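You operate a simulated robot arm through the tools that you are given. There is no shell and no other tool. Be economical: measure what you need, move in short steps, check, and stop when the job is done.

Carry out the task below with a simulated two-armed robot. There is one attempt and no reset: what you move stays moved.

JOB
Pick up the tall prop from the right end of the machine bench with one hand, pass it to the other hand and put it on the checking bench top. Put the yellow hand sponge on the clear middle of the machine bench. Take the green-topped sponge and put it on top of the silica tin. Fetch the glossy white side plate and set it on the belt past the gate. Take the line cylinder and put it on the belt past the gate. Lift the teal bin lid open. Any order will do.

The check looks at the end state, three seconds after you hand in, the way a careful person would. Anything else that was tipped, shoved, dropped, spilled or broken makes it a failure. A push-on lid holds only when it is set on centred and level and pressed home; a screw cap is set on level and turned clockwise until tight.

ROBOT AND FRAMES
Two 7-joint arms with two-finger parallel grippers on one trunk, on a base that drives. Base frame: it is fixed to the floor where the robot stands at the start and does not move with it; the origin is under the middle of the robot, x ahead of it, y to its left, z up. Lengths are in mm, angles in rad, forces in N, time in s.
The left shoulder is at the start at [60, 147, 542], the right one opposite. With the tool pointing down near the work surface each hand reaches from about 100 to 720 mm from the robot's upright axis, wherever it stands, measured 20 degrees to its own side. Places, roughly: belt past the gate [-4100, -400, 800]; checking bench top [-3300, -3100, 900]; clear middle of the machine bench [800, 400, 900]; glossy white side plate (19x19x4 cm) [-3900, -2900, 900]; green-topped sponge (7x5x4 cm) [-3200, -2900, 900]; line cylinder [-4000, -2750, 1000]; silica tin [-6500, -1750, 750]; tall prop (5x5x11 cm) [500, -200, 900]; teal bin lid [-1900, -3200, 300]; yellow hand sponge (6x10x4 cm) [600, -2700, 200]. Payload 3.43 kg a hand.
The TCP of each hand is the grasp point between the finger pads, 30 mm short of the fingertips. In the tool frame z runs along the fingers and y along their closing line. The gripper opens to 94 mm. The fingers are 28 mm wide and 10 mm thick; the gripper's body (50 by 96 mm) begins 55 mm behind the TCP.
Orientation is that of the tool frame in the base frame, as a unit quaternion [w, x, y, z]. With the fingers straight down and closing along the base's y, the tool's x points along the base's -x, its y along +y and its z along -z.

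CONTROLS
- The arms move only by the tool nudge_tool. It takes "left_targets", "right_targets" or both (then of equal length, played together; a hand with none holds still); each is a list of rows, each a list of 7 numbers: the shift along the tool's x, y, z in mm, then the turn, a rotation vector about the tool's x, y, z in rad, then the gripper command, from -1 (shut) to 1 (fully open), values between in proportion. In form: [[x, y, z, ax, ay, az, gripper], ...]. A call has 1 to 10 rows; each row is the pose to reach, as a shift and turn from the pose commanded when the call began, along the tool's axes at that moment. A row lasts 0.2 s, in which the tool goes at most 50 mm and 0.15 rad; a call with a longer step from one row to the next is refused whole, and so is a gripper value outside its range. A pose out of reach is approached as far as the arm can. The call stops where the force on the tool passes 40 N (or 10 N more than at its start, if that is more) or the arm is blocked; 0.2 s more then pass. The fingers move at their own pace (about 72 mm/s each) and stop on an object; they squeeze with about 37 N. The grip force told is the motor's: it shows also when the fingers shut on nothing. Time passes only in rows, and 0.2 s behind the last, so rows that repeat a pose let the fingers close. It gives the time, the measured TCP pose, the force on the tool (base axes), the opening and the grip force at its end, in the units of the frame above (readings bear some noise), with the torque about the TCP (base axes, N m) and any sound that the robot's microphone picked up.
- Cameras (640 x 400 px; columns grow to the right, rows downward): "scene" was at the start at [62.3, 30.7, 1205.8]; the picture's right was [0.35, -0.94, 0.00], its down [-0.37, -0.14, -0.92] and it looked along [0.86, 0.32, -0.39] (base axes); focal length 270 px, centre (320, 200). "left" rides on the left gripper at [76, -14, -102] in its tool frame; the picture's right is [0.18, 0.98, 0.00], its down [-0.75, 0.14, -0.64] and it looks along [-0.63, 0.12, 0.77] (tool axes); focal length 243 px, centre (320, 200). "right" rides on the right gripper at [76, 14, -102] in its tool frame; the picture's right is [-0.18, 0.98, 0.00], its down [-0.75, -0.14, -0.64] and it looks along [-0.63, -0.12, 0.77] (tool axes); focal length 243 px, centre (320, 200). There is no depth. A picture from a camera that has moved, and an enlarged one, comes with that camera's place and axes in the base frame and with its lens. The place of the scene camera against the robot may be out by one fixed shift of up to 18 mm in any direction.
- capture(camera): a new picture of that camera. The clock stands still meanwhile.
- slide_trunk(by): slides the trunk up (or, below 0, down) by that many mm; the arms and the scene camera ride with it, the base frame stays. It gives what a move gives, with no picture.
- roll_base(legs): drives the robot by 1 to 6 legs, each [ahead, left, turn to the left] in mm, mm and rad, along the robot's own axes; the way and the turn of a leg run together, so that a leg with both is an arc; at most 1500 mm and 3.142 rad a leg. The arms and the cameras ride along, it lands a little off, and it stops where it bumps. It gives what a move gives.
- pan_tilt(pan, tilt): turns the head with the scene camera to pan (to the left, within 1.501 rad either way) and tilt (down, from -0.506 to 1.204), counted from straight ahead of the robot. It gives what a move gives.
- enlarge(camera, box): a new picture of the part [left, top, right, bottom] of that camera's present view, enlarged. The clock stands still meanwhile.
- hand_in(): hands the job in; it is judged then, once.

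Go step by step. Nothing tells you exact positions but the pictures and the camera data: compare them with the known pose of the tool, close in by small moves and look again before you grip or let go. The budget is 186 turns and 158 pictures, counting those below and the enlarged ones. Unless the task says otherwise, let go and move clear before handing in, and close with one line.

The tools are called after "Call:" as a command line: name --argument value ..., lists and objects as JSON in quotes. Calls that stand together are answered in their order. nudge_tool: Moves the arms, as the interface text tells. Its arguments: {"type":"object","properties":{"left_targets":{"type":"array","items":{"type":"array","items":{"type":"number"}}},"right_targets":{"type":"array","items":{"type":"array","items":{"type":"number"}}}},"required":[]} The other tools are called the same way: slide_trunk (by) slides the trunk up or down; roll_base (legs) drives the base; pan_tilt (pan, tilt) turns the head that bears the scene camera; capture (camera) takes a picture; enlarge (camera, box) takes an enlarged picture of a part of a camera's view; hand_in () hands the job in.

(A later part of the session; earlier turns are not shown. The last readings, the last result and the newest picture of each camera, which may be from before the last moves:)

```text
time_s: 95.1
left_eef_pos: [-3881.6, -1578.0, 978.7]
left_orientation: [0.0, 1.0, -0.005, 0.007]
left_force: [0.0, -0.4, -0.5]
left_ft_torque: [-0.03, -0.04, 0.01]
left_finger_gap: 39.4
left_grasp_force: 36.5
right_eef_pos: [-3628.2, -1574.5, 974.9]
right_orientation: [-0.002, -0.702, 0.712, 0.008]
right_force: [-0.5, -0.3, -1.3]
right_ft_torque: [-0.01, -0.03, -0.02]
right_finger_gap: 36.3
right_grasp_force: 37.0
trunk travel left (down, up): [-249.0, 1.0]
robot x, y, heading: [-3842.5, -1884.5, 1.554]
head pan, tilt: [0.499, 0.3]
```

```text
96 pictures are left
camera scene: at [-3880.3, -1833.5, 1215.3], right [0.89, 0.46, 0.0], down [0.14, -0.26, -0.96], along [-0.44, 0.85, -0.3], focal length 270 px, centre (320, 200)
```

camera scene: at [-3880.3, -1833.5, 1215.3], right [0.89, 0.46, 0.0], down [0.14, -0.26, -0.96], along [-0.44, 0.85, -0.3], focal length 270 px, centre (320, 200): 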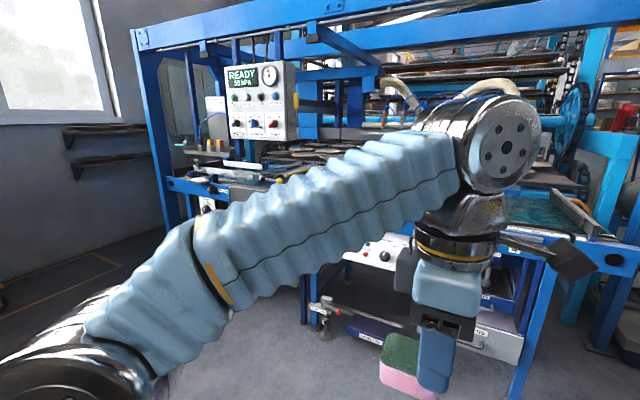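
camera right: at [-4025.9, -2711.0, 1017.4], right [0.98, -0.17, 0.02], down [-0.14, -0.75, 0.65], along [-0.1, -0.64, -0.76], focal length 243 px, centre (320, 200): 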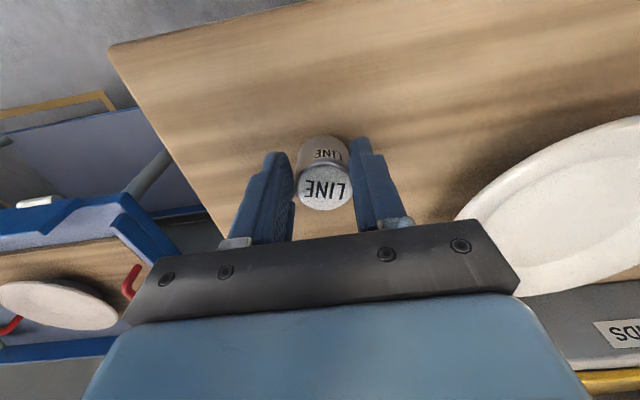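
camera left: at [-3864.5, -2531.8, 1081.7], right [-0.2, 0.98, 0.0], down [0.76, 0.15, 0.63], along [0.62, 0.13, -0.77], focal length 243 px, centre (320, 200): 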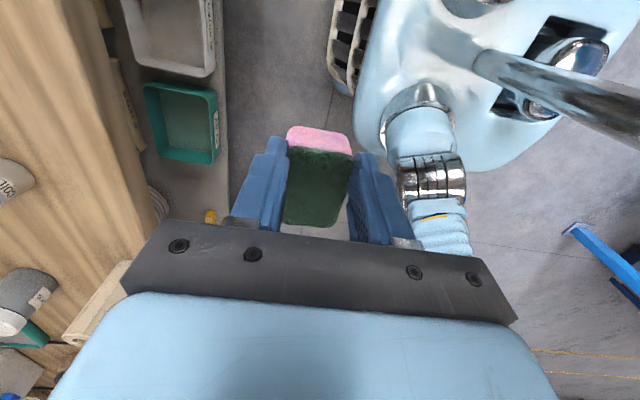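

The green belt surface lies behind my left arm. I move the left hand outward and drive to stand in front of x -4100.

Call:
nudge_tool --left_targets '[[-45, 0, 0, 0, 0, 0, -1], [-90, 0, 0, 0, 0, 0, -1], [-135, 0, 5, 0, 0, 0, -1], [-160, 0, 10, 0, 0, 0, -1]]'

Call:
roll_base --legs '[[450, 260, 0]]'

Call:
pan_tilt --pan -0.05 --tilt 0.4

Call:
capture --camera "scene"

```text
time_s: 96.1
left_eef_pos: [-4041.0, -1578.3, 968.3]
left_orientation: [0.0, 1.0, -0.006, 0.006]
left_force: [0.6, -0.7, 0.9]
left_ft_torque: [0.05, 0.03, -0.03]
left_finger_gap: 39.2
left_grasp_force: 37.2
right_eef_pos: [-3628.1, -1574.1, 973.8]
right_orientation: [-0.002, -0.701, 0.713, 0.008]
right_force: [0.6, -0.6, -1.2]
right_ft_torque: [-0.04, 0.02, 0.0]
right_finger_gap: 36.5
right_grasp_force: 36.4
trunk travel left (down, up): [-249.0, 1.0]
robot x, y, heading: [-3842.7, -1884.7, 1.556]
head pan, tilt: [0.499, 0.3]
```

```text
time_s: 99.1
left_eef_pos: [-4299.9, -1119.0, 967.9]
left_orientation: [0.0, 1.0, -0.005, 0.006]
left_force: [0.1, -0.3, -0.1]
left_ft_torque: [0.0, -0.01, -0.03]
left_finger_gap: 39.2
left_grasp_force: 37.0
right_eef_pos: [-3888.2, -1116.2, 974.2]
right_orientation: [-0.002, -0.701, 0.713, 0.008]
right_force: [0.0, -0.6, -1.2]
right_ft_torque: [0.01, 0.0, 0.02]
right_finger_gap: 36.5
right_grasp_force: 37.1
trunk travel left (down, up): [-249.0, 1.0]
robot x, y, heading: [-4099.3, -1421.4, 1.558]
head pan, tilt: [0.499, 0.3]
```

```text
time_s: 100.1
left_eef_pos: [-4301.7, -1119.2, 966.7]
left_orientation: [0.0, 1.0, -0.005, 0.006]
left_force: [0.5, -0.5, -0.8]
left_ft_torque: [-0.01, -0.01, 0.03]
left_finger_gap: 39.0
left_grasp_force: 37.3
right_eef_pos: [-3887.7, -1114.5, 975.2]
right_orientation: [-0.001, -0.701, 0.713, 0.008]
right_force: [-0.8, 0.3, -0.4]
right_ft_torque: [-0.05, -0.05, -0.04]
right_finger_gap: 36.6
right_grasp_force: 37.6
trunk travel left (down, up): [-249.0, 1.0]
robot x, y, heading: [-4100.0, -1424.2, 1.552]
head pan, tilt: [-0.051, 0.4]
```

```text
95 pictures are left
camera scene: at [-4090.6, -1365.0, 1206.1], right [1.0, -0.06, 0.0], down [-0.03, -0.39, -0.92], along [0.06, 0.92, -0.39], focal length 270 px, centre (320, 200)
```

scene: 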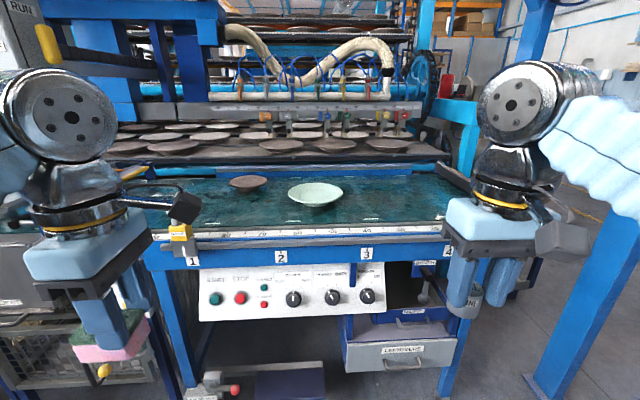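

The teal belt with a numbered scale lies ahead and already carries two plates. I enlarge to find the gate.

Call:
enlarge --camera "scene" --box '[110, 130, 310, 270]'

Call:
enlarge --camera "scene" --box '[290, 130, 490, 270]'

```text
2.86 times, centred on (210, 200) of scene
camera zoom: at [-4090.6, -1365.0, 1206.1], right [1.0, -0.06, 0.0], down [-0.03, -0.39, -0.92], along [0.06, 0.92, -0.39], focal length 770 px, centre (634, 200)
```

zoom: 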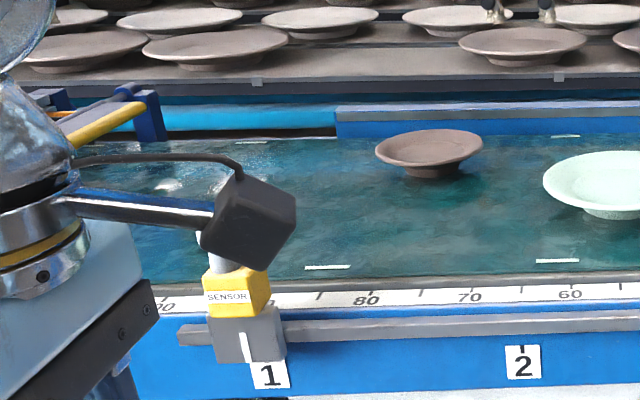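

```text
2.86 times, centred on (390, 200) of scene
camera zoom: at [-4090.6, -1365.0, 1206.1], right [1.0, -0.06, 0.0], down [-0.03, -0.39, -0.92], along [0.06, 0.92, -0.39], focal length 770 px, centre (120, 200)
```

zoom: 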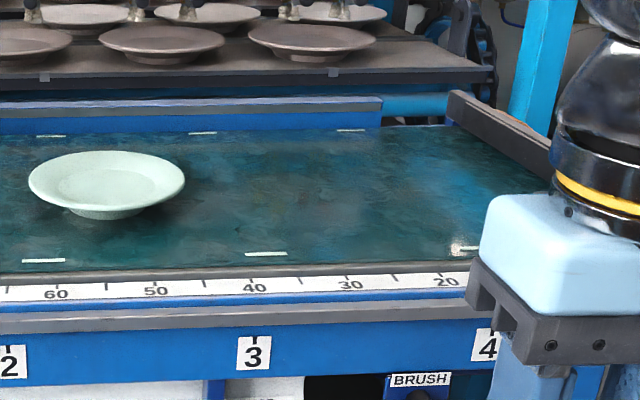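

I need to see the belt's left end, where a yellow-handled bar may be the gate.

Call:
pan_tilt --pan 0.6 --tilt 0.35

Call:
capture --camera "scene"

Call:
capture --camera "right"

```text
time_s: 101.1
left_eef_pos: [-4300.6, -1120.4, 967.5]
left_orientation: [0.0, 1.0, -0.005, 0.006]
left_force: [-1.8, -0.7, 0.4]
left_ft_torque: [-0.01, 0.0, 0.01]
left_finger_gap: 38.9
left_grasp_force: 36.5
right_eef_pos: [-3887.4, -1115.5, 975.5]
right_orientation: [-0.002, -0.701, 0.713, 0.007]
right_force: [0.4, 1.0, -0.9]
right_ft_torque: [-0.01, 0.01, 0.03]
right_finger_gap: 36.5
right_grasp_force: 36.5
trunk travel left (down, up): [-249.0, 1.0]
robot x, y, heading: [-4105.0, -1426.9, 1.558]
head pan, tilt: [0.6, 0.351]
```

```text
92 pictures are left
camera scene: at [-4148.0, -1379.8, 1210.6], right [0.83, 0.55, 0.0], down [0.19, -0.29, -0.94], along [-0.52, 0.78, -0.34], focal length 270 px, centre (320, 200)
```

scene: 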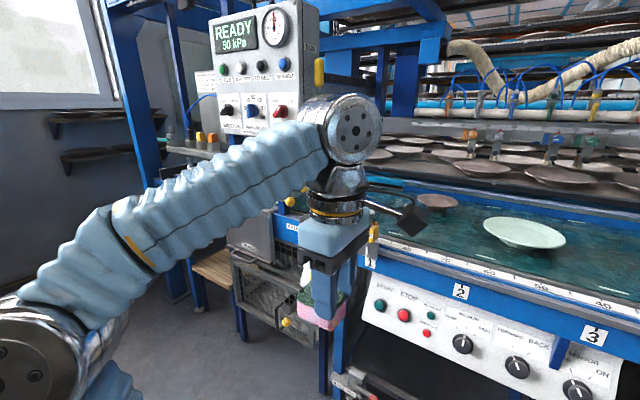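

```text
91 pictures are left
camera right: at [-3902.9, -1190.8, 1076.1], right [-0.98, 0.2, 0.02], down [0.16, 0.75, 0.65], along [0.12, 0.64, -0.76], focal length 243 px, centre (320, 200)
```

right: 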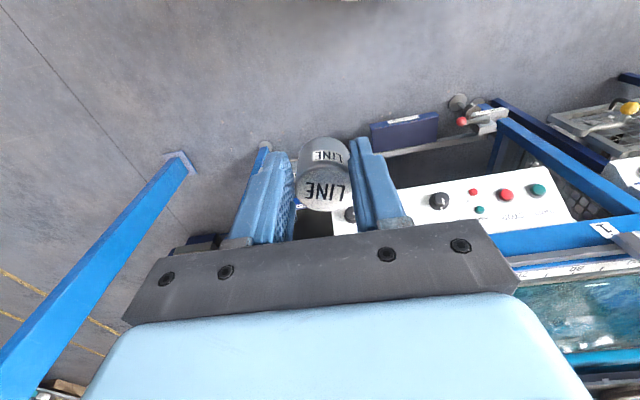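

The machine's belt is clear to the right of and in front of the pale plate. I drive closer, staying away from the control box on the left, and look at the belt again.

Call:
roll_base --legs '[[330, -90, 0]]'

Call:
pan_tilt --pan 0.1 --tilt 0.6

Call:
capture --camera "scene"

Call:
capture --camera "right"

```text
time_s: 103.3
left_eef_pos: [-4205.5, -792.1, 967.3]
left_orientation: [0.0, 1.0, -0.006, 0.006]
left_force: [-0.1, 0.2, 0.0]
left_ft_torque: [0.04, -0.02, -0.01]
left_finger_gap: 39.2
left_grasp_force: 37.3
right_eef_pos: [-3793.4, -788.2, 975.5]
right_orientation: [-0.002, -0.701, 0.713, 0.008]
right_force: [0.5, -0.5, -0.9]
right_ft_torque: [-0.01, -0.01, 0.0]
right_finger_gap: 36.3
right_grasp_force: 36.9
trunk travel left (down, up): [-249.0, 1.0]
robot x, y, heading: [-4008.2, -1093.9, 1.56]
head pan, tilt: [0.6, 0.351]
```

```text
time_s: 104.3
left_eef_pos: [-4206.5, -791.9, 968.2]
left_orientation: [0.0, 1.0, -0.004, 0.006]
left_force: [0.3, -0.7, 0.3]
left_ft_torque: [0.01, 0.0, -0.04]
left_finger_gap: 38.8
left_grasp_force: 36.9
right_eef_pos: [-3793.6, -787.7, 975.8]
right_orientation: [-0.002, -0.701, 0.713, 0.008]
right_force: [-0.6, -0.6, -1.6]
right_ft_torque: [0.0, -0.01, 0.01]
right_finger_gap: 36.3
right_grasp_force: 36.5
trunk travel left (down, up): [-249.0, 1.0]
robot x, y, heading: [-4011.8, -1097.8, 1.558]
head pan, tilt: [0.099, 0.6]
```

```text
90 pictures are left
camera scene: at [-4009.7, -1042.6, 1187.9], right [1.0, 0.09, 0.0], down [0.05, -0.56, -0.83], along [-0.07, 0.82, -0.56], focal length 270 px, centre (320, 200)
```

scene: 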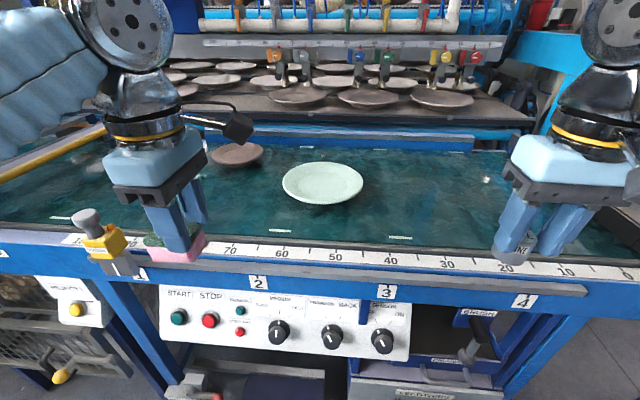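

```text
89 pictures are left
camera right: at [-3808.3, -864.1, 1076.1], right [-0.98, 0.2, 0.02], down [0.16, 0.75, 0.65], along [0.12, 0.64, -0.76], focal length 243 px, centre (320, 200)
```

right: 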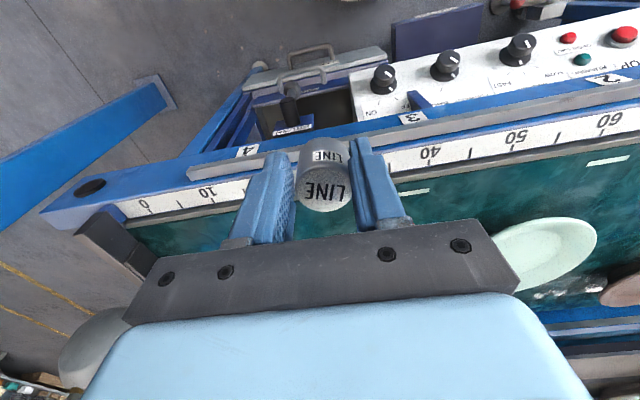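

The gate is the yellow bar across the belt at the left; the region right of it is where things go. I carry LINE to a clear spot near [-3930,-570], in front right of the pale plate.

Call:
nudge_tool --right_targets '[[-36, 22, 5, 0, 0, 0, -1], [-72, 45, 10, 0, 0, 0, -1], [-109, 68, 20, 0, 0, 0, -1], [-145, 90, 30, 0, 0, 0, -1], [-181, 113, 40, 0, 0, 0, -1], [-218, 136, 50, 0, 0, 0, -1]]'

Call:
capture --camera "scene"

Call:
capture --camera "right"

```text
time_s: 105.7
left_eef_pos: [-4205.8, -791.8, 968.3]
left_orientation: [0.0, 1.0, -0.006, 0.005]
left_force: [0.4, -0.4, 0.0]
left_ft_torque: [0.02, 0.02, 0.01]
left_finger_gap: 38.8
left_grasp_force: 37.1
right_eef_pos: [-3922.5, -572.3, 926.3]
right_orientation: [-0.008, -0.7, 0.714, 0.003]
right_force: [-0.8, -0.6, -1.7]
right_ft_torque: [0.02, 0.03, 0.02]
right_finger_gap: 36.4
right_grasp_force: 36.6
right hand out of reach, approached as far as the arm can: row 6
trunk travel left (down, up): [-249.0, 1.0]
robot x, y, heading: [-4006.6, -1096.6, 1.56]
head pan, tilt: [0.099, 0.6]
```

```text
88 pictures are left
camera scene: at [-4009.5, -1043.1, 1187.9], right [1.0, 0.08, 0.0], down [0.05, -0.56, -0.83], along [-0.07, 0.82, -0.56], focal length 270 px, centre (320, 200)
```

scene: 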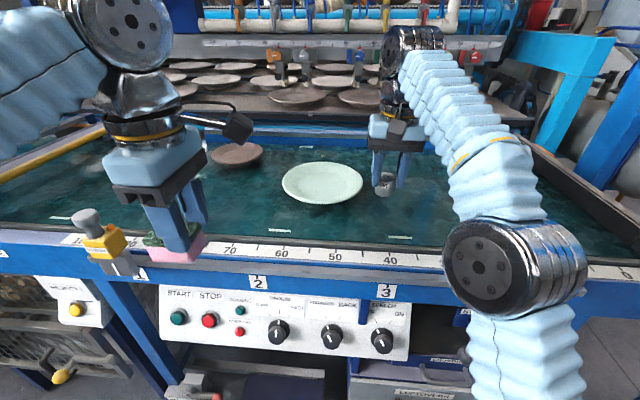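

```text
87 pictures are left
camera right: at [-3936.4, -646.3, 1028.6], right [-0.98, 0.2, 0.01], down [0.17, 0.76, 0.63], along [0.12, 0.62, -0.77], focal length 243 px, centre (320, 200)
```

right: 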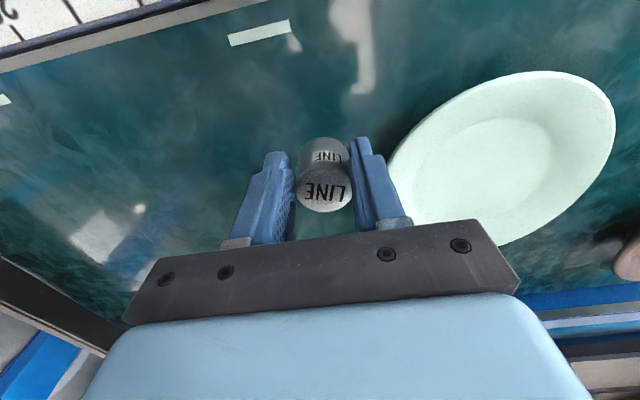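

Position is fine; I shift a further 12 mm away from the pale plate and lower most of the way.

Call:
nudge_tool --right_targets '[[5, -12, 20, 0, 0, 0, -1], [8, -12, 45, 0, 0, 0, -1], [8, -12, 65, 0, 0, 0, -1], [8, -12, 75, 0, 0, 0, -1]]'

Call:
enlarge --camera "scene" --box '[300, 120, 480, 260]'

```text
time_s: 106.7
left_eef_pos: [-4205.2, -793.0, 966.6]
left_orientation: [0.0, 1.0, -0.005, 0.006]
left_force: [0.1, -0.1, 0.4]
left_ft_torque: [0.01, 0.01, -0.04]
left_finger_gap: 39.1
left_grasp_force: 37.4
right_eef_pos: [-3913.7, -575.5, 853.1]
right_orientation: [-0.002, -0.7, 0.714, 0.008]
right_force: [-0.4, -0.4, -0.6]
right_ft_torque: [0.03, 0.0, -0.01]
right_finger_gap: 0.0
right_grasp_force: 33.0
trunk travel left (down, up): [-249.0, 1.0]
robot x, y, heading: [-4006.2, -1100.4, 1.559]
head pan, tilt: [0.099, 0.6]
```

```text
2.86 times, centred on (390, 190) of scene
camera zoom: at [-4009.6, -1042.9, 1187.4], right [1.0, 0.08, 0.0], down [0.05, -0.56, -0.83], along [-0.07, 0.82, -0.56], focal length 770 px, centre (120, 229)
```

zoom: 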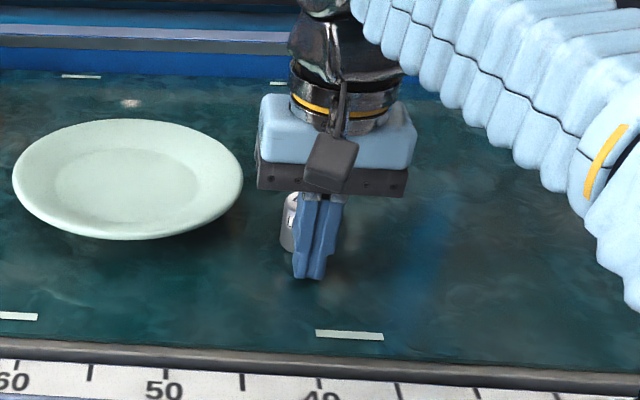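

The fingers have shut on nothing: LINE came out of the grip, and it seems to be just behind the fingers. I look with the right camera.

Call:
capture --camera "right"

Call:
enlarge --camera "scene" --box '[360, 170, 440, 230]'

```text
85 pictures are left
camera right: at [-3929.5, -650.2, 954.8], right [-0.98, 0.2, 0.01], down [0.16, 0.75, 0.65], along [0.12, 0.63, -0.76], focal length 243 px, centre (320, 200)
```

right: 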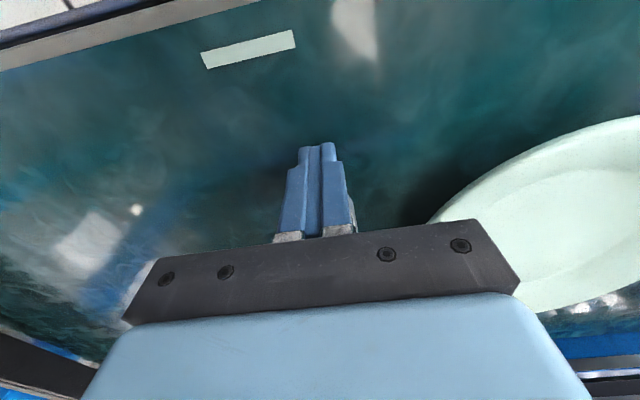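

```text
6.67 times, centred on (400, 200) of scene
camera zoom: at [-4009.6, -1042.9, 1187.4], right [1.0, 0.08, 0.0], down [0.05, -0.56, -0.83], along [-0.07, 0.82, -0.56], focal length 1797 px, centre (-213, 200)
```

zoom: 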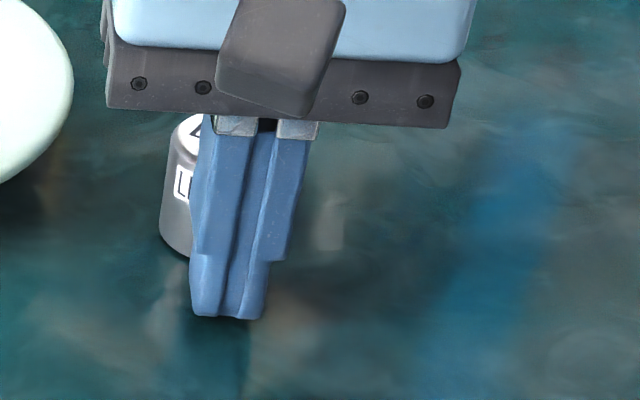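

LINE appears to stand upright on the belt just behind the closed fingers. I back off and rise gently, then check it.

Call:
nudge_tool --right_targets '[[8, 0, 0, 0, 0, 0, -1], [20, 0, -10, 0, 0, 0, -1], [35, 0, -40, 0, 0, 0, -1], [60, 0, -80, 0, 0, 0, -1], [100, 0, -95, 0, 0, 0, -1]]'

Call:
enlarge --camera "scene" --box '[300, 120, 480, 260]'

Call:
capture --camera "right"

```text
time_s: 107.9
left_eef_pos: [-4205.1, -793.3, 967.7]
left_orientation: [0.0, 1.0, -0.004, 0.007]
left_force: [-0.1, 0.1, -0.1]
left_ft_torque: [-0.03, 0.0, 0.0]
left_finger_gap: 39.0
left_grasp_force: 37.0
right_eef_pos: [-3915.5, -677.1, 948.8]
right_orientation: [-0.002, -0.701, 0.713, 0.008]
right_force: [0.0, 0.6, -1.0]
right_ft_torque: [-0.02, -0.03, -0.02]
right_finger_gap: 0.1
right_grasp_force: 32.6
trunk travel left (down, up): [-249.0, 1.0]
robot x, y, heading: [-4007.5, -1099.7, 1.561]
head pan, tilt: [0.099, 0.6]
```

```text
2.86 times, centred on (390, 190) of scene
camera zoom: at [-4009.7, -1042.3, 1187.8], right [1.0, 0.09, 0.0], down [0.05, -0.56, -0.82], along [-0.07, 0.82, -0.57], focal length 770 px, centre (120, 229)
```

zoom: 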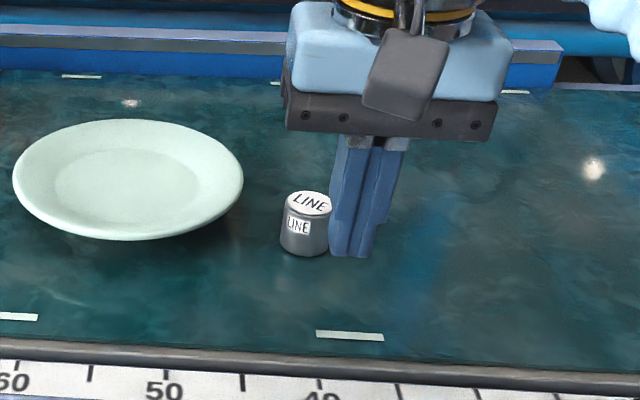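

```text
82 pictures are left
camera right: at [-3931.5, -752.7, 1050.7], right [-0.98, 0.2, 0.02], down [0.16, 0.75, 0.65], along [0.12, 0.64, -0.76], focal length 243 px, centre (320, 200)
```

right: 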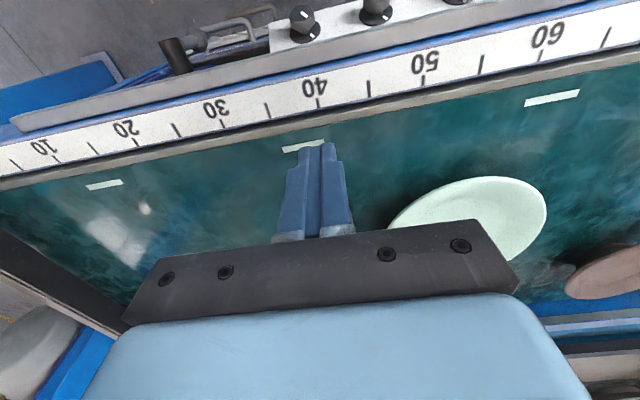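

LINE stands upright on the belt past the gate. Next I take the sponge to the silica tin: back away, turn toward -x and look.

Call:
roll_base --legs '[[-600, 0, 0], [0, 0, 1.58]]'

Call:
pan_tilt --pan 0 --tilt 0.25

Call:
capture --camera "scene"

```text
time_s: 115.1
left_eef_pos: [-4320.6, -1893.4, 967.3]
left_orientation: [-0.004, 0.706, 0.708, 0.004]
left_force: [0.8, -0.4, -0.4]
left_ft_torque: [0.02, 0.0, -0.02]
left_finger_gap: 39.1
left_grasp_force: 37.4
right_eef_pos: [-4439.5, -1605.8, 949.0]
right_orientation: [0.007, 1.0, -0.003, -0.004]
right_force: [-0.4, 0.5, -0.1]
right_ft_torque: [0.01, 0.01, 0.01]
right_finger_gap: 0.0
right_grasp_force: 32.8
trunk travel left (down, up): [-249.0, 1.0]
robot x, y, heading: [-4017.9, -1693.3, 3.138]
head pan, tilt: [0.099, 0.6]
```

```text
time_s: 115.9
left_eef_pos: [-4321.0, -1891.6, 968.1]
left_orientation: [-0.004, 0.707, 0.707, 0.005]
left_force: [0.5, 0.8, -0.1]
left_ft_torque: [0.0, 0.02, -0.01]
left_finger_gap: 38.8
left_grasp_force: 37.4
right_eef_pos: [-4440.4, -1604.0, 949.1]
right_orientation: [0.007, 1.0, -0.002, -0.004]
right_force: [0.8, -1.0, -0.4]
right_ft_torque: [0.02, -0.01, 0.01]
right_finger_gap: 0.0
right_grasp_force: 33.1
trunk travel left (down, up): [-249.0, 1.0]
robot x, y, heading: [-4016.8, -1691.5, 3.135]
head pan, tilt: [0.0, 0.25]
```

```text
81 pictures are left
camera scene: at [-4075.0, -1692.5, 1220.0], right [0.0, 1.0, 0.0], down [0.25, 0.0, -0.97], along [-0.97, 0.0, -0.25], focal length 270 px, centre (320, 200)
```

scene: 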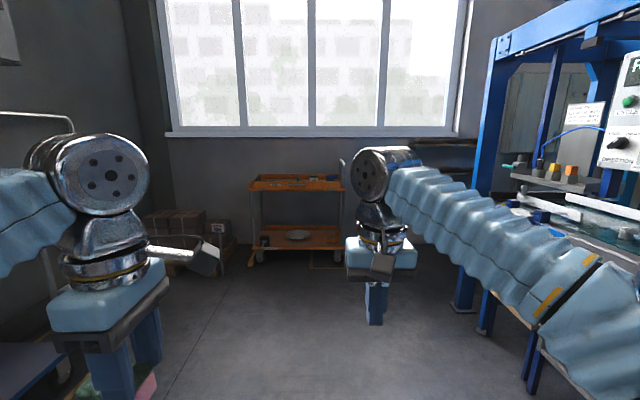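

An orange trolley by the window should carry the silica tin. I drive toward it.

Call:
roll_base --legs '[[1500, 0, 0], [130, 0, 0]]'

Call:
pan_tilt --pan 0 --tilt 0.5

Call:
capture --camera "scene"

```text
time_s: 124.2
left_eef_pos: [-5936.4, -1868.9, 967.3]
left_orientation: [-0.004, 0.713, 0.701, 0.004]
left_force: [-0.1, 0.1, 0.4]
left_ft_torque: [0.0, 0.0, -0.02]
left_finger_gap: 39.0
left_grasp_force: 36.9
right_eef_pos: [-6050.0, -1577.9, 949.0]
right_orientation: [0.006, 1.0, -0.013, -0.004]
right_force: [-0.6, -0.2, 0.3]
right_ft_torque: [0.0, 0.02, 0.02]
right_finger_gap: 0.2
right_grasp_force: 32.7
trunk travel left (down, up): [-249.0, 1.0]
robot x, y, heading: [-5630.5, -1672.6, 3.114]
head pan, tilt: [0.0, 0.25]
```

```text
time_s: 124.9
left_eef_pos: [-5936.5, -1868.0, 967.4]
left_orientation: [-0.004, 0.714, 0.701, 0.004]
left_force: [-0.5, 0.1, 0.4]
left_ft_torque: [0.0, -0.02, 0.0]
left_finger_gap: 39.1
left_grasp_force: 37.4
right_eef_pos: [-6050.6, -1576.8, 949.7]
right_orientation: [0.007, 1.0, -0.012, -0.004]
right_force: [0.0, -0.1, 0.4]
right_ft_torque: [0.03, -0.02, -0.03]
right_finger_gap: 0.0
right_grasp_force: 33.4
trunk travel left (down, up): [-249.0, 1.0]
robot x, y, heading: [-5630.1, -1671.1, 3.116]
head pan, tilt: [0.0, 0.499]
```

```text
80 pictures are left
camera scene: at [-5684.3, -1672.3, 1197.0], right [0.02, 1.0, 0.0], down [0.48, -0.01, -0.88], along [-0.88, 0.02, -0.48], focal length 270 px, centre (320, 200)
```

scene: 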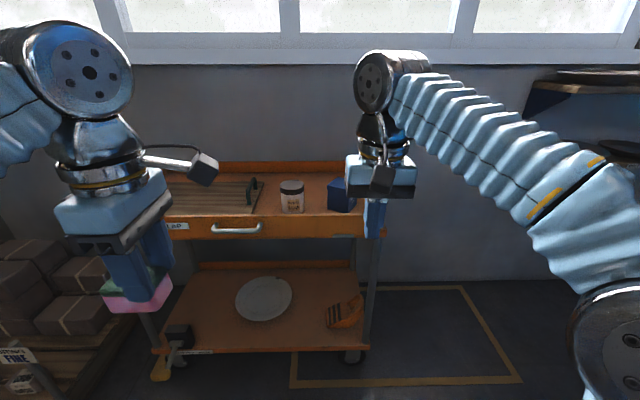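

Call:
enlarge --camera "scene" --box '[150, 130, 410, 260]'

```text
2.46 times, centred on (280, 195) of scene
camera zoom: at [-5684.3, -1672.3, 1197.0], right [0.02, 1.0, 0.0], down [0.48, -0.01, -0.88], along [-0.88, 0.02, -0.48], focal length 663 px, centre (418, 212)
```

zoom: 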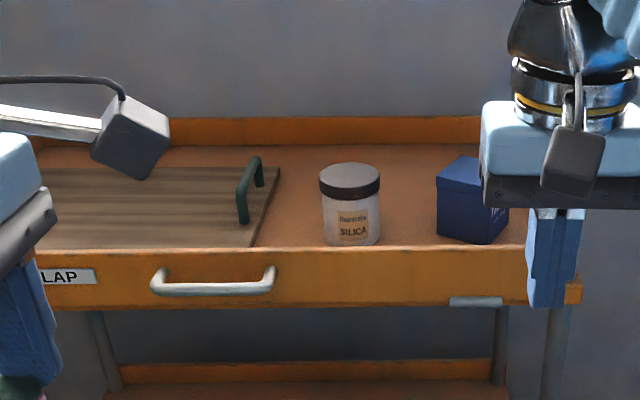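

The SILICA tin stands near [-6480,-1746], its top around z 805, with a wooden board left of it and a blue box right. I retract the right hand and roll closer.

Call:
nudge_tool --right_targets '[[40, -20, 0, 0, 0, 0, -1], [80, -50, 0, 0, 0, 0, -1], [120, -80, 0, 0, 0, 0, -1]]' --left_targets '[[35, 0, 0, 0, 0, 0, -1], [70, 0, 0, 0, 0, 0, -1], [105, 0, 0, 0, 0, 0, -1]]'

Call:
roll_base --legs '[[380, 0, 0.02]]'

Call:
pan_tilt --pan 0.0 --tilt 0.75

Call:
capture --camera "left"

Call:
capture --camera "scene"

```text
time_s: 125.7
left_eef_pos: [-5934.0, -1761.2, 970.0]
left_orientation: [-0.004, 0.713, 0.701, 0.005]
left_force: [-0.3, -0.6, -0.4]
left_ft_torque: [0.02, -0.01, 0.01]
left_finger_gap: 39.2
left_grasp_force: 37.1
right_eef_pos: [-5926.7, -1502.5, 946.4]
right_orientation: [0.008, 1.0, -0.012, -0.005]
right_force: [-0.2, -0.1, -0.6]
right_ft_torque: [0.07, -0.04, 0.01]
right_finger_gap: 0.2
right_grasp_force: 33.4
trunk travel left (down, up): [-249.0, 1.0]
robot x, y, heading: [-5629.8, -1669.9, 3.122]
head pan, tilt: [0.0, 0.499]
```

```text
time_s: 128.1
left_eef_pos: [-6313.5, -1759.7, 969.6]
left_orientation: [-0.003, 0.709, 0.705, 0.003]
left_force: [0.2, -0.2, -0.2]
left_ft_torque: [-0.02, -0.05, -0.02]
left_finger_gap: 39.2
left_grasp_force: 36.6
right_eef_pos: [-6309.2, -1500.4, 945.3]
right_orientation: [0.008, 1.0, -0.007, -0.004]
right_force: [1.0, 0.8, 0.3]
right_ft_torque: [-0.02, -0.01, -0.03]
right_finger_gap: 0.1
right_grasp_force: 32.8
trunk travel left (down, up): [-249.0, 1.0]
robot x, y, heading: [-6008.7, -1665.2, 3.133]
head pan, tilt: [0.0, 0.499]
```

```text
time_s: 128.9
left_eef_pos: [-6313.7, -1758.8, 970.6]
left_orientation: [-0.004, 0.708, 0.706, 0.005]
left_force: [0.1, 0.6, -0.7]
left_ft_torque: [-0.01, 0.01, 0.0]
left_finger_gap: 39.2
left_grasp_force: 36.6
right_eef_pos: [-6308.8, -1500.9, 944.7]
right_orientation: [0.007, 1.0, -0.006, -0.005]
right_force: [0.7, 0.5, 0.6]
right_ft_torque: [-0.01, -0.02, -0.01]
right_finger_gap: 0.1
right_grasp_force: 33.4
trunk travel left (down, up): [-249.0, 1.0]
robot x, y, heading: [-6005.9, -1667.0, 3.127]
head pan, tilt: [0.0, 0.75]
```

```text
78 pictures are left
camera left: at [-6327.7, -1684.8, 1073.0], right [0.98, 0.18, 0.0], down [0.14, -0.76, 0.63], along [0.12, -0.62, -0.77], focal length 243 px, centre (320, 200)
```

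left: 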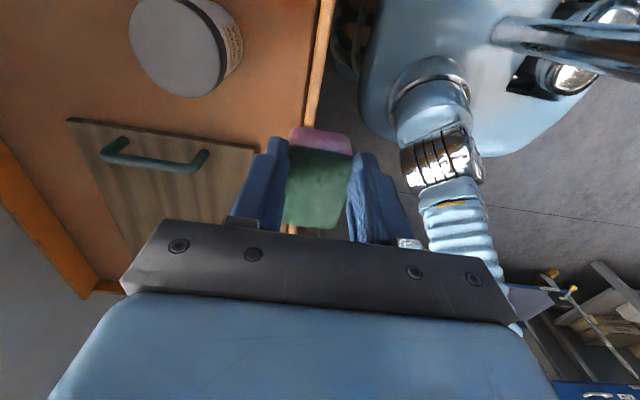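

```text
77 pictures are left
camera scene: at [-6056.2, -1667.1, 1175.0], right [0.01, 1.0, 0.0], down [0.68, -0.01, -0.73], along [-0.73, 0.01, -0.68], focal length 270 px, centre (320, 200)
```

scene: 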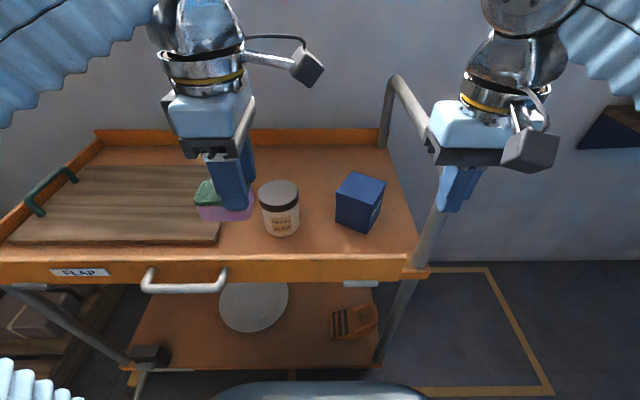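

Both cameras agree on the lid centre: about [-6451,-1740] at z 809. I carry the sponge over it and lower part way.

Call:
nudge_tool --left_targets '[[5, -35, 5, 0, 0, 0, -1], [10, -70, 15, 0, 0, 0, -1], [15, -105, 30, 0, 0, 0, -1], [19, -137, 50, 0, 0, 0, -1], [19, -137, 85, 0, 0, 0, -1]]'

Call:
capture --camera "left"

Call:
enlarge --camera "scene" --box '[200, 120, 360, 260]'

```text
time_s: 130.1
left_eef_pos: [-6449.3, -1740.1, 889.9]
left_orientation: [-0.009, 0.709, 0.705, 0.002]
left_force: [-3.8, -1.6, 39.4]
left_ft_torque: [-1.06, 0.05, -0.07]
left_finger_gap: 39.0
left_grasp_force: 37.0
right_eef_pos: [-6307.6, -1499.6, 947.3]
right_orientation: [0.008, 1.0, -0.006, -0.005]
right_force: [0.0, 0.0, -0.2]
right_ft_torque: [0.03, -0.02, -0.01]
right_finger_gap: 0.0
right_grasp_force: 33.3
trunk travel left (down, up): [-249.0, 1.0]
robot x, y, heading: [-6010.7, -1666.2, 3.136]
head pan, tilt: [0.0, 0.75]
```

```text
76 pictures are left
camera left: at [-6463.0, -1665.7, 992.9], right [0.98, 0.18, -0.01], down [0.14, -0.76, 0.63], along [0.11, -0.62, -0.78], focal length 243 px, centre (320, 200)
```

left: 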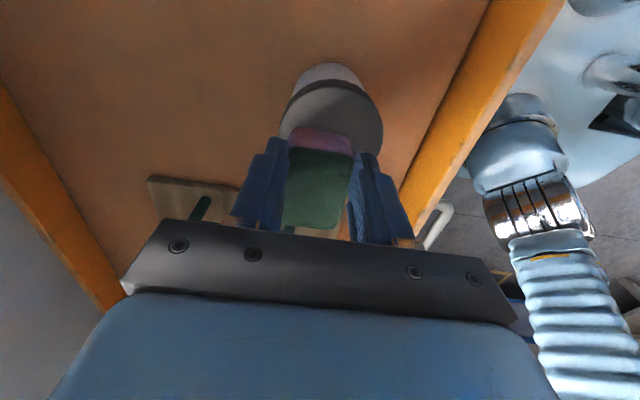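

```text
2.86 times, centred on (280, 190) of scene
camera zoom: at [-6054.6, -1666.7, 1176.1], right [0.01, 1.0, 0.0], down [0.68, -0.01, -0.73], along [-0.73, 0.01, -0.68], focal length 770 px, centre (434, 229)
```

zoom: 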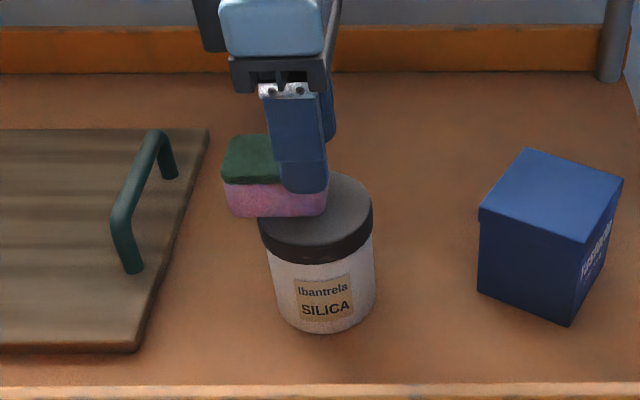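

I touched the lid early: contact at z 890 means the lid top is at about 856, and the sponge sits off to one side. I lift at once and check the tin.

Call:
nudge_tool --left_targets '[[0, 0, -35, 0, 0, 0, -1], [0, 0, -60, 0, 0, 0, -1]]'

Call:
capture --camera "left"

Call:
enlarge --camera "scene" --box '[200, 120, 360, 260]'

```text
time_s: 130.7
left_eef_pos: [-6449.7, -1742.0, 944.5]
left_orientation: [-0.003, 0.708, 0.706, 0.004]
left_force: [0.5, 0.1, 0.5]
left_ft_torque: [0.0, 0.0, 0.0]
left_finger_gap: 38.9
left_grasp_force: 36.5
right_eef_pos: [-6308.8, -1499.1, 945.7]
right_orientation: [0.008, 1.0, -0.006, -0.004]
right_force: [-0.1, -0.6, 0.3]
right_ft_torque: [-0.01, 0.03, -0.03]
right_finger_gap: 0.0
right_grasp_force: 32.9
trunk travel left (down, up): [-249.0, 1.0]
robot x, y, heading: [-6009.4, -1667.3, 3.131]
head pan, tilt: [0.0, 0.75]
```

```text
74 pictures are left
camera left: at [-6464.6, -1666.2, 1047.7], right [0.98, 0.18, 0.0], down [0.14, -0.76, 0.63], along [0.12, -0.62, -0.77], focal length 243 px, centre (320, 200)
```

left: 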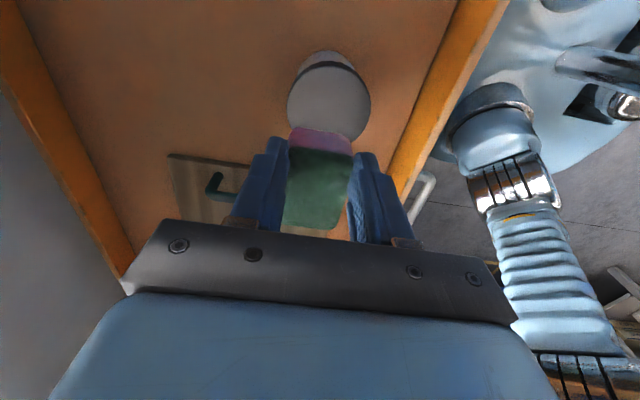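

```text
2.86 times, centred on (280, 190) of scene
camera zoom: at [-6056.1, -1667.2, 1174.8], right [0.01, 1.0, 0.0], down [0.68, -0.01, -0.73], along [-0.73, 0.01, -0.68], focal length 770 px, centre (434, 229)
```

zoom: 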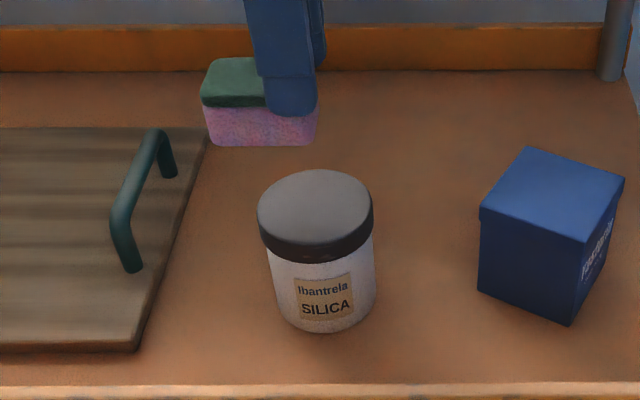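

The tin is untouched and upright. The sponge hangs lower and about 23 mm to the -y side of the TCP, so the lid is really at z 828 near [-6440,-1737]; I shift the hand +28 in y and +9 in x, then lower partly.

Call:
nudge_tool --left_targets '[[14, 5, 0, 0, 0, 0, -1], [28, 9, 0, 0, 0, 0, -1], [28, 9, 22, 0, 0, 0, -1], [28, 9, 42, 0, 0, 0, -1]]'

Call:
capture --camera "left"

Call:
enlarge --camera "scene" --box '[200, 120, 360, 260]'

```text
time_s: 131.7
left_eef_pos: [-6440.7, -1711.8, 902.8]
left_orientation: [-0.005, 0.708, 0.706, 0.004]
left_force: [0.3, 0.4, -0.2]
left_ft_torque: [0.0, -0.01, 0.01]
left_finger_gap: 39.2
left_grasp_force: 37.0
right_eef_pos: [-6308.0, -1500.0, 946.3]
right_orientation: [0.009, 1.0, -0.006, -0.005]
right_force: [0.7, -0.2, 0.0]
right_ft_torque: [0.0, 0.02, -0.03]
right_finger_gap: 0.1
right_grasp_force: 33.1
trunk travel left (down, up): [-249.0, 1.0]
robot x, y, heading: [-6007.8, -1662.1, 3.133]
head pan, tilt: [0.0, 0.75]
```

```text
72 pictures are left
camera left: at [-6455.7, -1637.1, 1005.9], right [0.98, 0.18, 0.0], down [0.14, -0.76, 0.63], along [0.12, -0.62, -0.77], focal length 243 px, centre (320, 200)
```

left: 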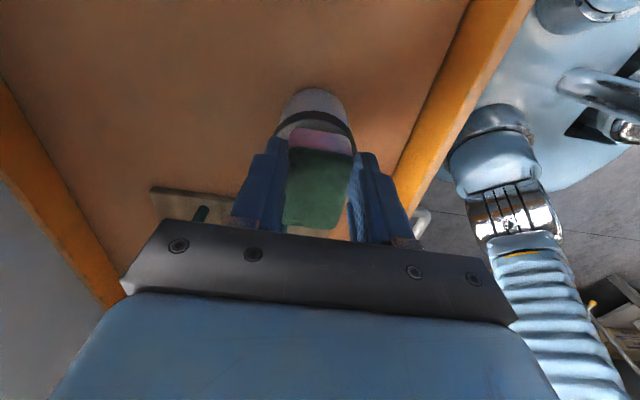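

```text
2.86 times, centred on (280, 190) of scene
camera zoom: at [-6056.1, -1667.1, 1175.0], right [0.01, 1.0, 0.0], down [0.68, -0.01, -0.73], along [-0.73, 0.01, -0.68], focal length 770 px, centre (434, 229)
```

zoom: 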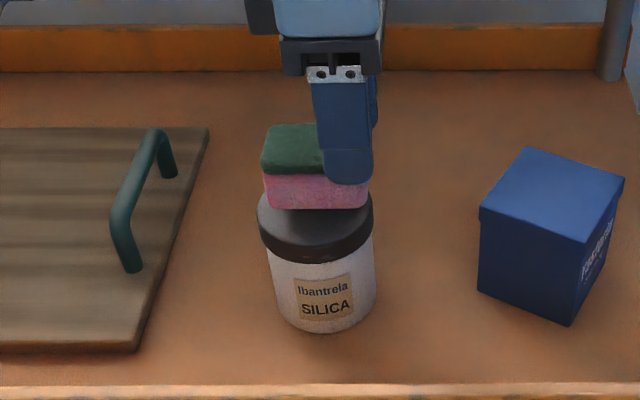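

The sponge is centred sideways; it should come about 10 mm toward me. I shift that and lower gently to contact.

Call:
nudge_tool --left_targets '[[0, 10, 0, 0, 0, 0, -1], [0, 10, 5, 0, 0, 0, -1], [0, 10, 9, 0, 0, 0, -1], [0, 10, 13, 0, 0, 0, -1]]'

Call:
enlarge --camera "scene" --box '[200, 120, 360, 260]'

```text
time_s: 132.7
left_eef_pos: [-6430.6, -1711.8, 891.0]
left_orientation: [-0.005, 0.709, 0.705, 0.004]
left_force: [1.1, -0.8, 0.5]
left_ft_torque: [-0.04, 0.02, -0.01]
left_finger_gap: 39.1
left_grasp_force: 36.7
right_eef_pos: [-6309.9, -1499.4, 946.1]
right_orientation: [0.007, 1.0, -0.006, -0.005]
right_force: [0.2, -0.1, -0.3]
right_ft_torque: [0.02, 0.0, 0.0]
right_finger_gap: 0.0
right_grasp_force: 33.4
trunk travel left (down, up): [-249.0, 1.0]
robot x, y, heading: [-6010.0, -1663.0, 3.131]
head pan, tilt: [0.0, 0.75]
```

```text
2.86 times, centred on (280, 190) of scene
camera zoom: at [-6056.2, -1667.1, 1175.0], right [0.01, 1.0, 0.0], down [0.68, -0.01, -0.73], along [-0.73, 0.01, -0.68], focal length 770 px, centre (434, 229)
```

zoom: 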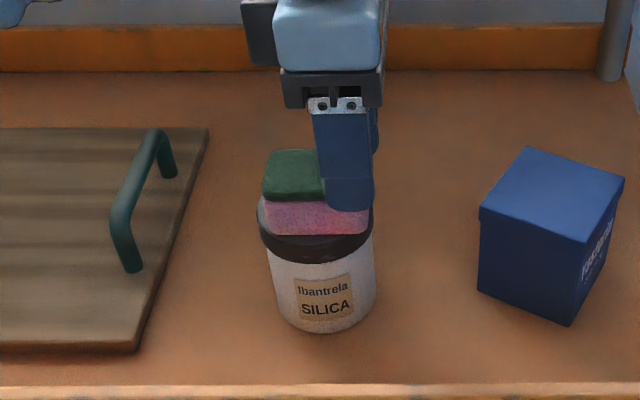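

No contact yet. I lower in 3 mm steps.

Call:
nudge_tool --left_targets '[[0, -2, 3, 0, 0, 0, -1], [0, -3, 5, 0, 0, 0, -1], [0, -3, 7, 0, 0, 0, -1]]'

Call:
enlarge --camera "scene" --box '[240, 150, 320, 230]'

```text
time_s: 133.5
left_eef_pos: [-6432.2, -1709.8, 888.8]
left_orientation: [-0.01, 0.709, 0.706, 0.004]
left_force: [3.8, 0.4, 18.3]
left_ft_torque: [-0.29, -0.27, 0.03]
left_finger_gap: 38.6
left_grasp_force: 37.2
right_eef_pos: [-6309.0, -1499.7, 946.8]
right_orientation: [0.007, 1.0, -0.006, -0.005]
right_force: [0.7, 0.0, -0.4]
right_ft_torque: [0.05, 0.01, 0.0]
right_finger_gap: 0.0
right_grasp_force: 33.2
trunk travel left (down, up): [-249.0, 1.0]
robot x, y, heading: [-6006.8, -1665.9, 3.134]
head pan, tilt: [0.0, 0.75]
stopped in row 3 (left hand): the force on the tool passed its limit at 42 N (the readings are from after the stop); the commanded pose is now the measured one
```

```text
5.00 times, centred on (280, 190) of scene
camera zoom: at [-6054.7, -1667.0, 1175.0], right [0.01, 1.0, 0.0], down [0.68, -0.01, -0.73], along [-0.73, 0.01, -0.68], focal length 1348 px, centre (520, 250)
```

zoom: 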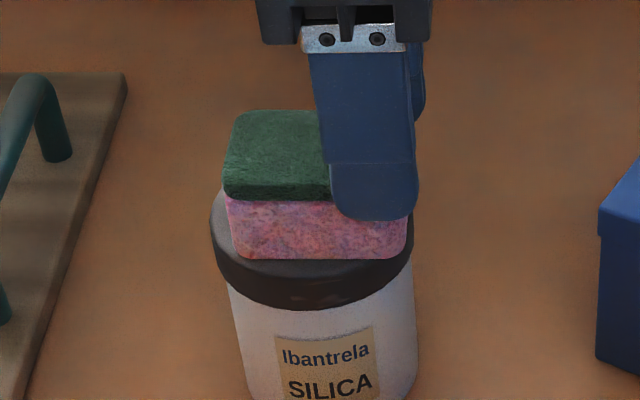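

The sponge rests on the lid, well within it. I ease off 1 mm, open, and rise straight up.

Call:
nudge_tool --left_targets '[[0, 0, -1, 0, 0, 0, -0.1], [0, 0, -1, 0, 0, 0, 0.3], [0, 0, -1, 0, 0, 0, 0.4], [0, 0, -20, 0, 0, 0, 0.4], [0, 0, -50, 0, 0, 0, 0.4], [0, 0, -70, 0, 0, 0, 0.4]]'

Call:
enlarge --camera "scene" --box '[200, 120, 360, 260]'

```text
time_s: 134.9
left_eef_pos: [-6432.5, -1712.2, 957.3]
left_orientation: [-0.007, 0.708, 0.706, 0.004]
left_force: [0.0, 0.5, 0.9]
left_ft_torque: [0.01, -0.02, -0.01]
left_finger_gap: 65.9
left_grasp_force: 0.1
right_eef_pos: [-6309.3, -1499.5, 945.7]
right_orientation: [0.008, 1.0, -0.006, -0.005]
right_force: [-0.5, 0.4, -0.2]
right_ft_torque: [0.0, 0.0, 0.0]
right_finger_gap: 0.0
right_grasp_force: 33.0
trunk travel left (down, up): [-249.0, 1.0]
robot x, y, heading: [-6006.0, -1670.0, 3.134]
head pan, tilt: [0.0, 0.75]
```

```text
2.86 times, centred on (280, 190) of scene
camera zoom: at [-6056.1, -1667.1, 1175.0], right [0.01, 1.0, 0.0], down [0.68, -0.01, -0.73], along [-0.73, 0.01, -0.68], focal length 770 px, centre (434, 229)
```

zoom: 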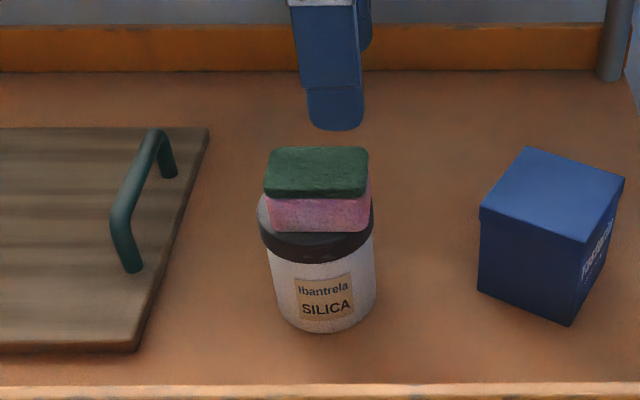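

The green-topped sponge sits squarely on the silica tin. Next is the plate: I move the left hand aside, reverse along the same way, and turn to face the checking bench.

Call:
nudge_tool --left_targets '[[0, 45, 0, 0, 0, 0, 1], [-40, 90, 0, 0, 0, 0, 1], [-85, 110, 0, 0, 0, 0, 1], [-130, 110, 0, 0, 0, 0, 1], [-160, 110, 0, 0, 0, 0, 1]]'

Call:
roll_base --legs '[[-1500, 0, 0], [-640, 0, 0], [0, 0, 1.575], [350, 0, 0]]'

Call:
pan_tilt --pan -0.1 --tilt 0.6

Call:
nudge_tool --right_targets '[[0, 0, 0, 0, 0, 0.15, 1], [0, 0, 0, 0, 0, 0.3, 1], [0, 0, 0, 0, 0, 0.45, 1], [0, 0, 0, 0, 0, 0.6, 1], [0, 0, 0, 0, 0, 0.75, 1], [0, 0, 0, 0, 0, 0.9, 1], [0, 0, 0, 0, 0, 1.05, 1], [0, 0, 0, 0, 0, 1.2, 1], [0, 0, 0, 0, 0, 1.35, 1], [0, 0, 0, 0, 0, 1.5, 1]]'

Call:
capture --camera "scene"

```text
refused: row 2 steps farther than a row can; nothing moved
```

```text
time_s: 151.2
left_eef_pos: [-3797.5, -2418.3, 957.3]
left_orientation: [-0.008, -0.004, 1.0, -0.003]
left_force: [0.1, 0.2, 0.7]
left_ft_torque: [0.01, 0.01, -0.01]
left_finger_gap: 65.5
left_grasp_force: 0.0
right_eef_pos: [-4011.0, -2296.4, 946.5]
right_orientation: [0.009, 0.707, 0.707, 0.002]
right_force: [0.6, 0.6, -0.6]
right_ft_torque: [0.01, 0.01, 0.01]
right_finger_gap: 0.0
right_grasp_force: 32.8
trunk travel left (down, up): [-249.0, 1.0]
robot x, y, heading: [-3847.6, -1992.5, -1.568]
head pan, tilt: [0.0, 0.75]
```

```text
time_s: 151.9
left_eef_pos: [-3797.8, -2418.3, 957.7]
left_orientation: [-0.008, -0.003, 1.0, -0.002]
left_force: [0.4, -0.2, 0.3]
left_ft_torque: [-0.01, -0.02, 0.03]
left_finger_gap: 65.7
left_grasp_force: 0.1
right_eef_pos: [-4011.4, -2297.6, 945.0]
right_orientation: [0.009, 0.707, 0.707, 0.002]
right_force: [0.6, -0.3, -0.4]
right_ft_torque: [0.0, -0.01, -0.03]
right_finger_gap: 0.0
right_grasp_force: 33.3
trunk travel left (down, up): [-249.0, 1.0]
robot x, y, heading: [-3844.5, -1996.4, -1.573]
head pan, tilt: [-0.099, 0.6]
```

```text
time_s: 154.1
left_eef_pos: [-3798.8, -2418.9, 956.6]
left_orientation: [-0.008, -0.004, 1.0, -0.002]
left_force: [0.4, 0.6, -0.1]
left_ft_torque: [0.01, 0.02, -0.03]
left_finger_gap: 65.8
left_grasp_force: 0.0
right_eef_pos: [-4012.0, -2297.9, 945.8]
right_orientation: [0.004, 0.999, 0.034, 0.007]
right_force: [0.8, -0.8, 1.1]
right_ft_torque: [0.01, 0.02, 0.0]
right_finger_gap: 94.0
right_grasp_force: 0.0
trunk travel left (down, up): [-249.0, 1.0]
robot x, y, heading: [-3851.4, -1996.0, -1.57]
head pan, tilt: [-0.099, 0.6]
```

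```text
67 pictures are left
camera scene: at [-3852.9, -2055.2, 1187.9], right [-1.0, 0.1, 0.0], down [0.05, 0.56, -0.83], along [-0.08, -0.82, -0.57], focal length 270 px, centre (320, 200)
```

scene: 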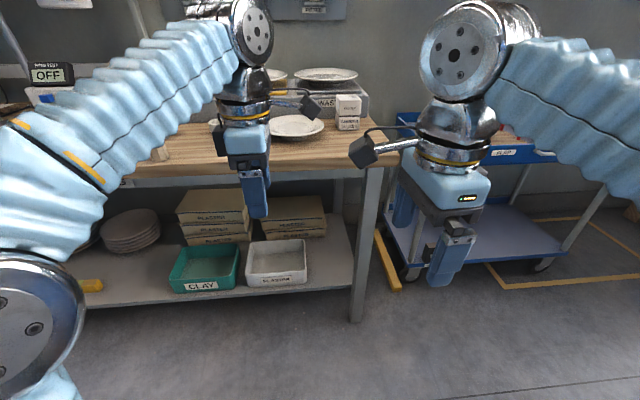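

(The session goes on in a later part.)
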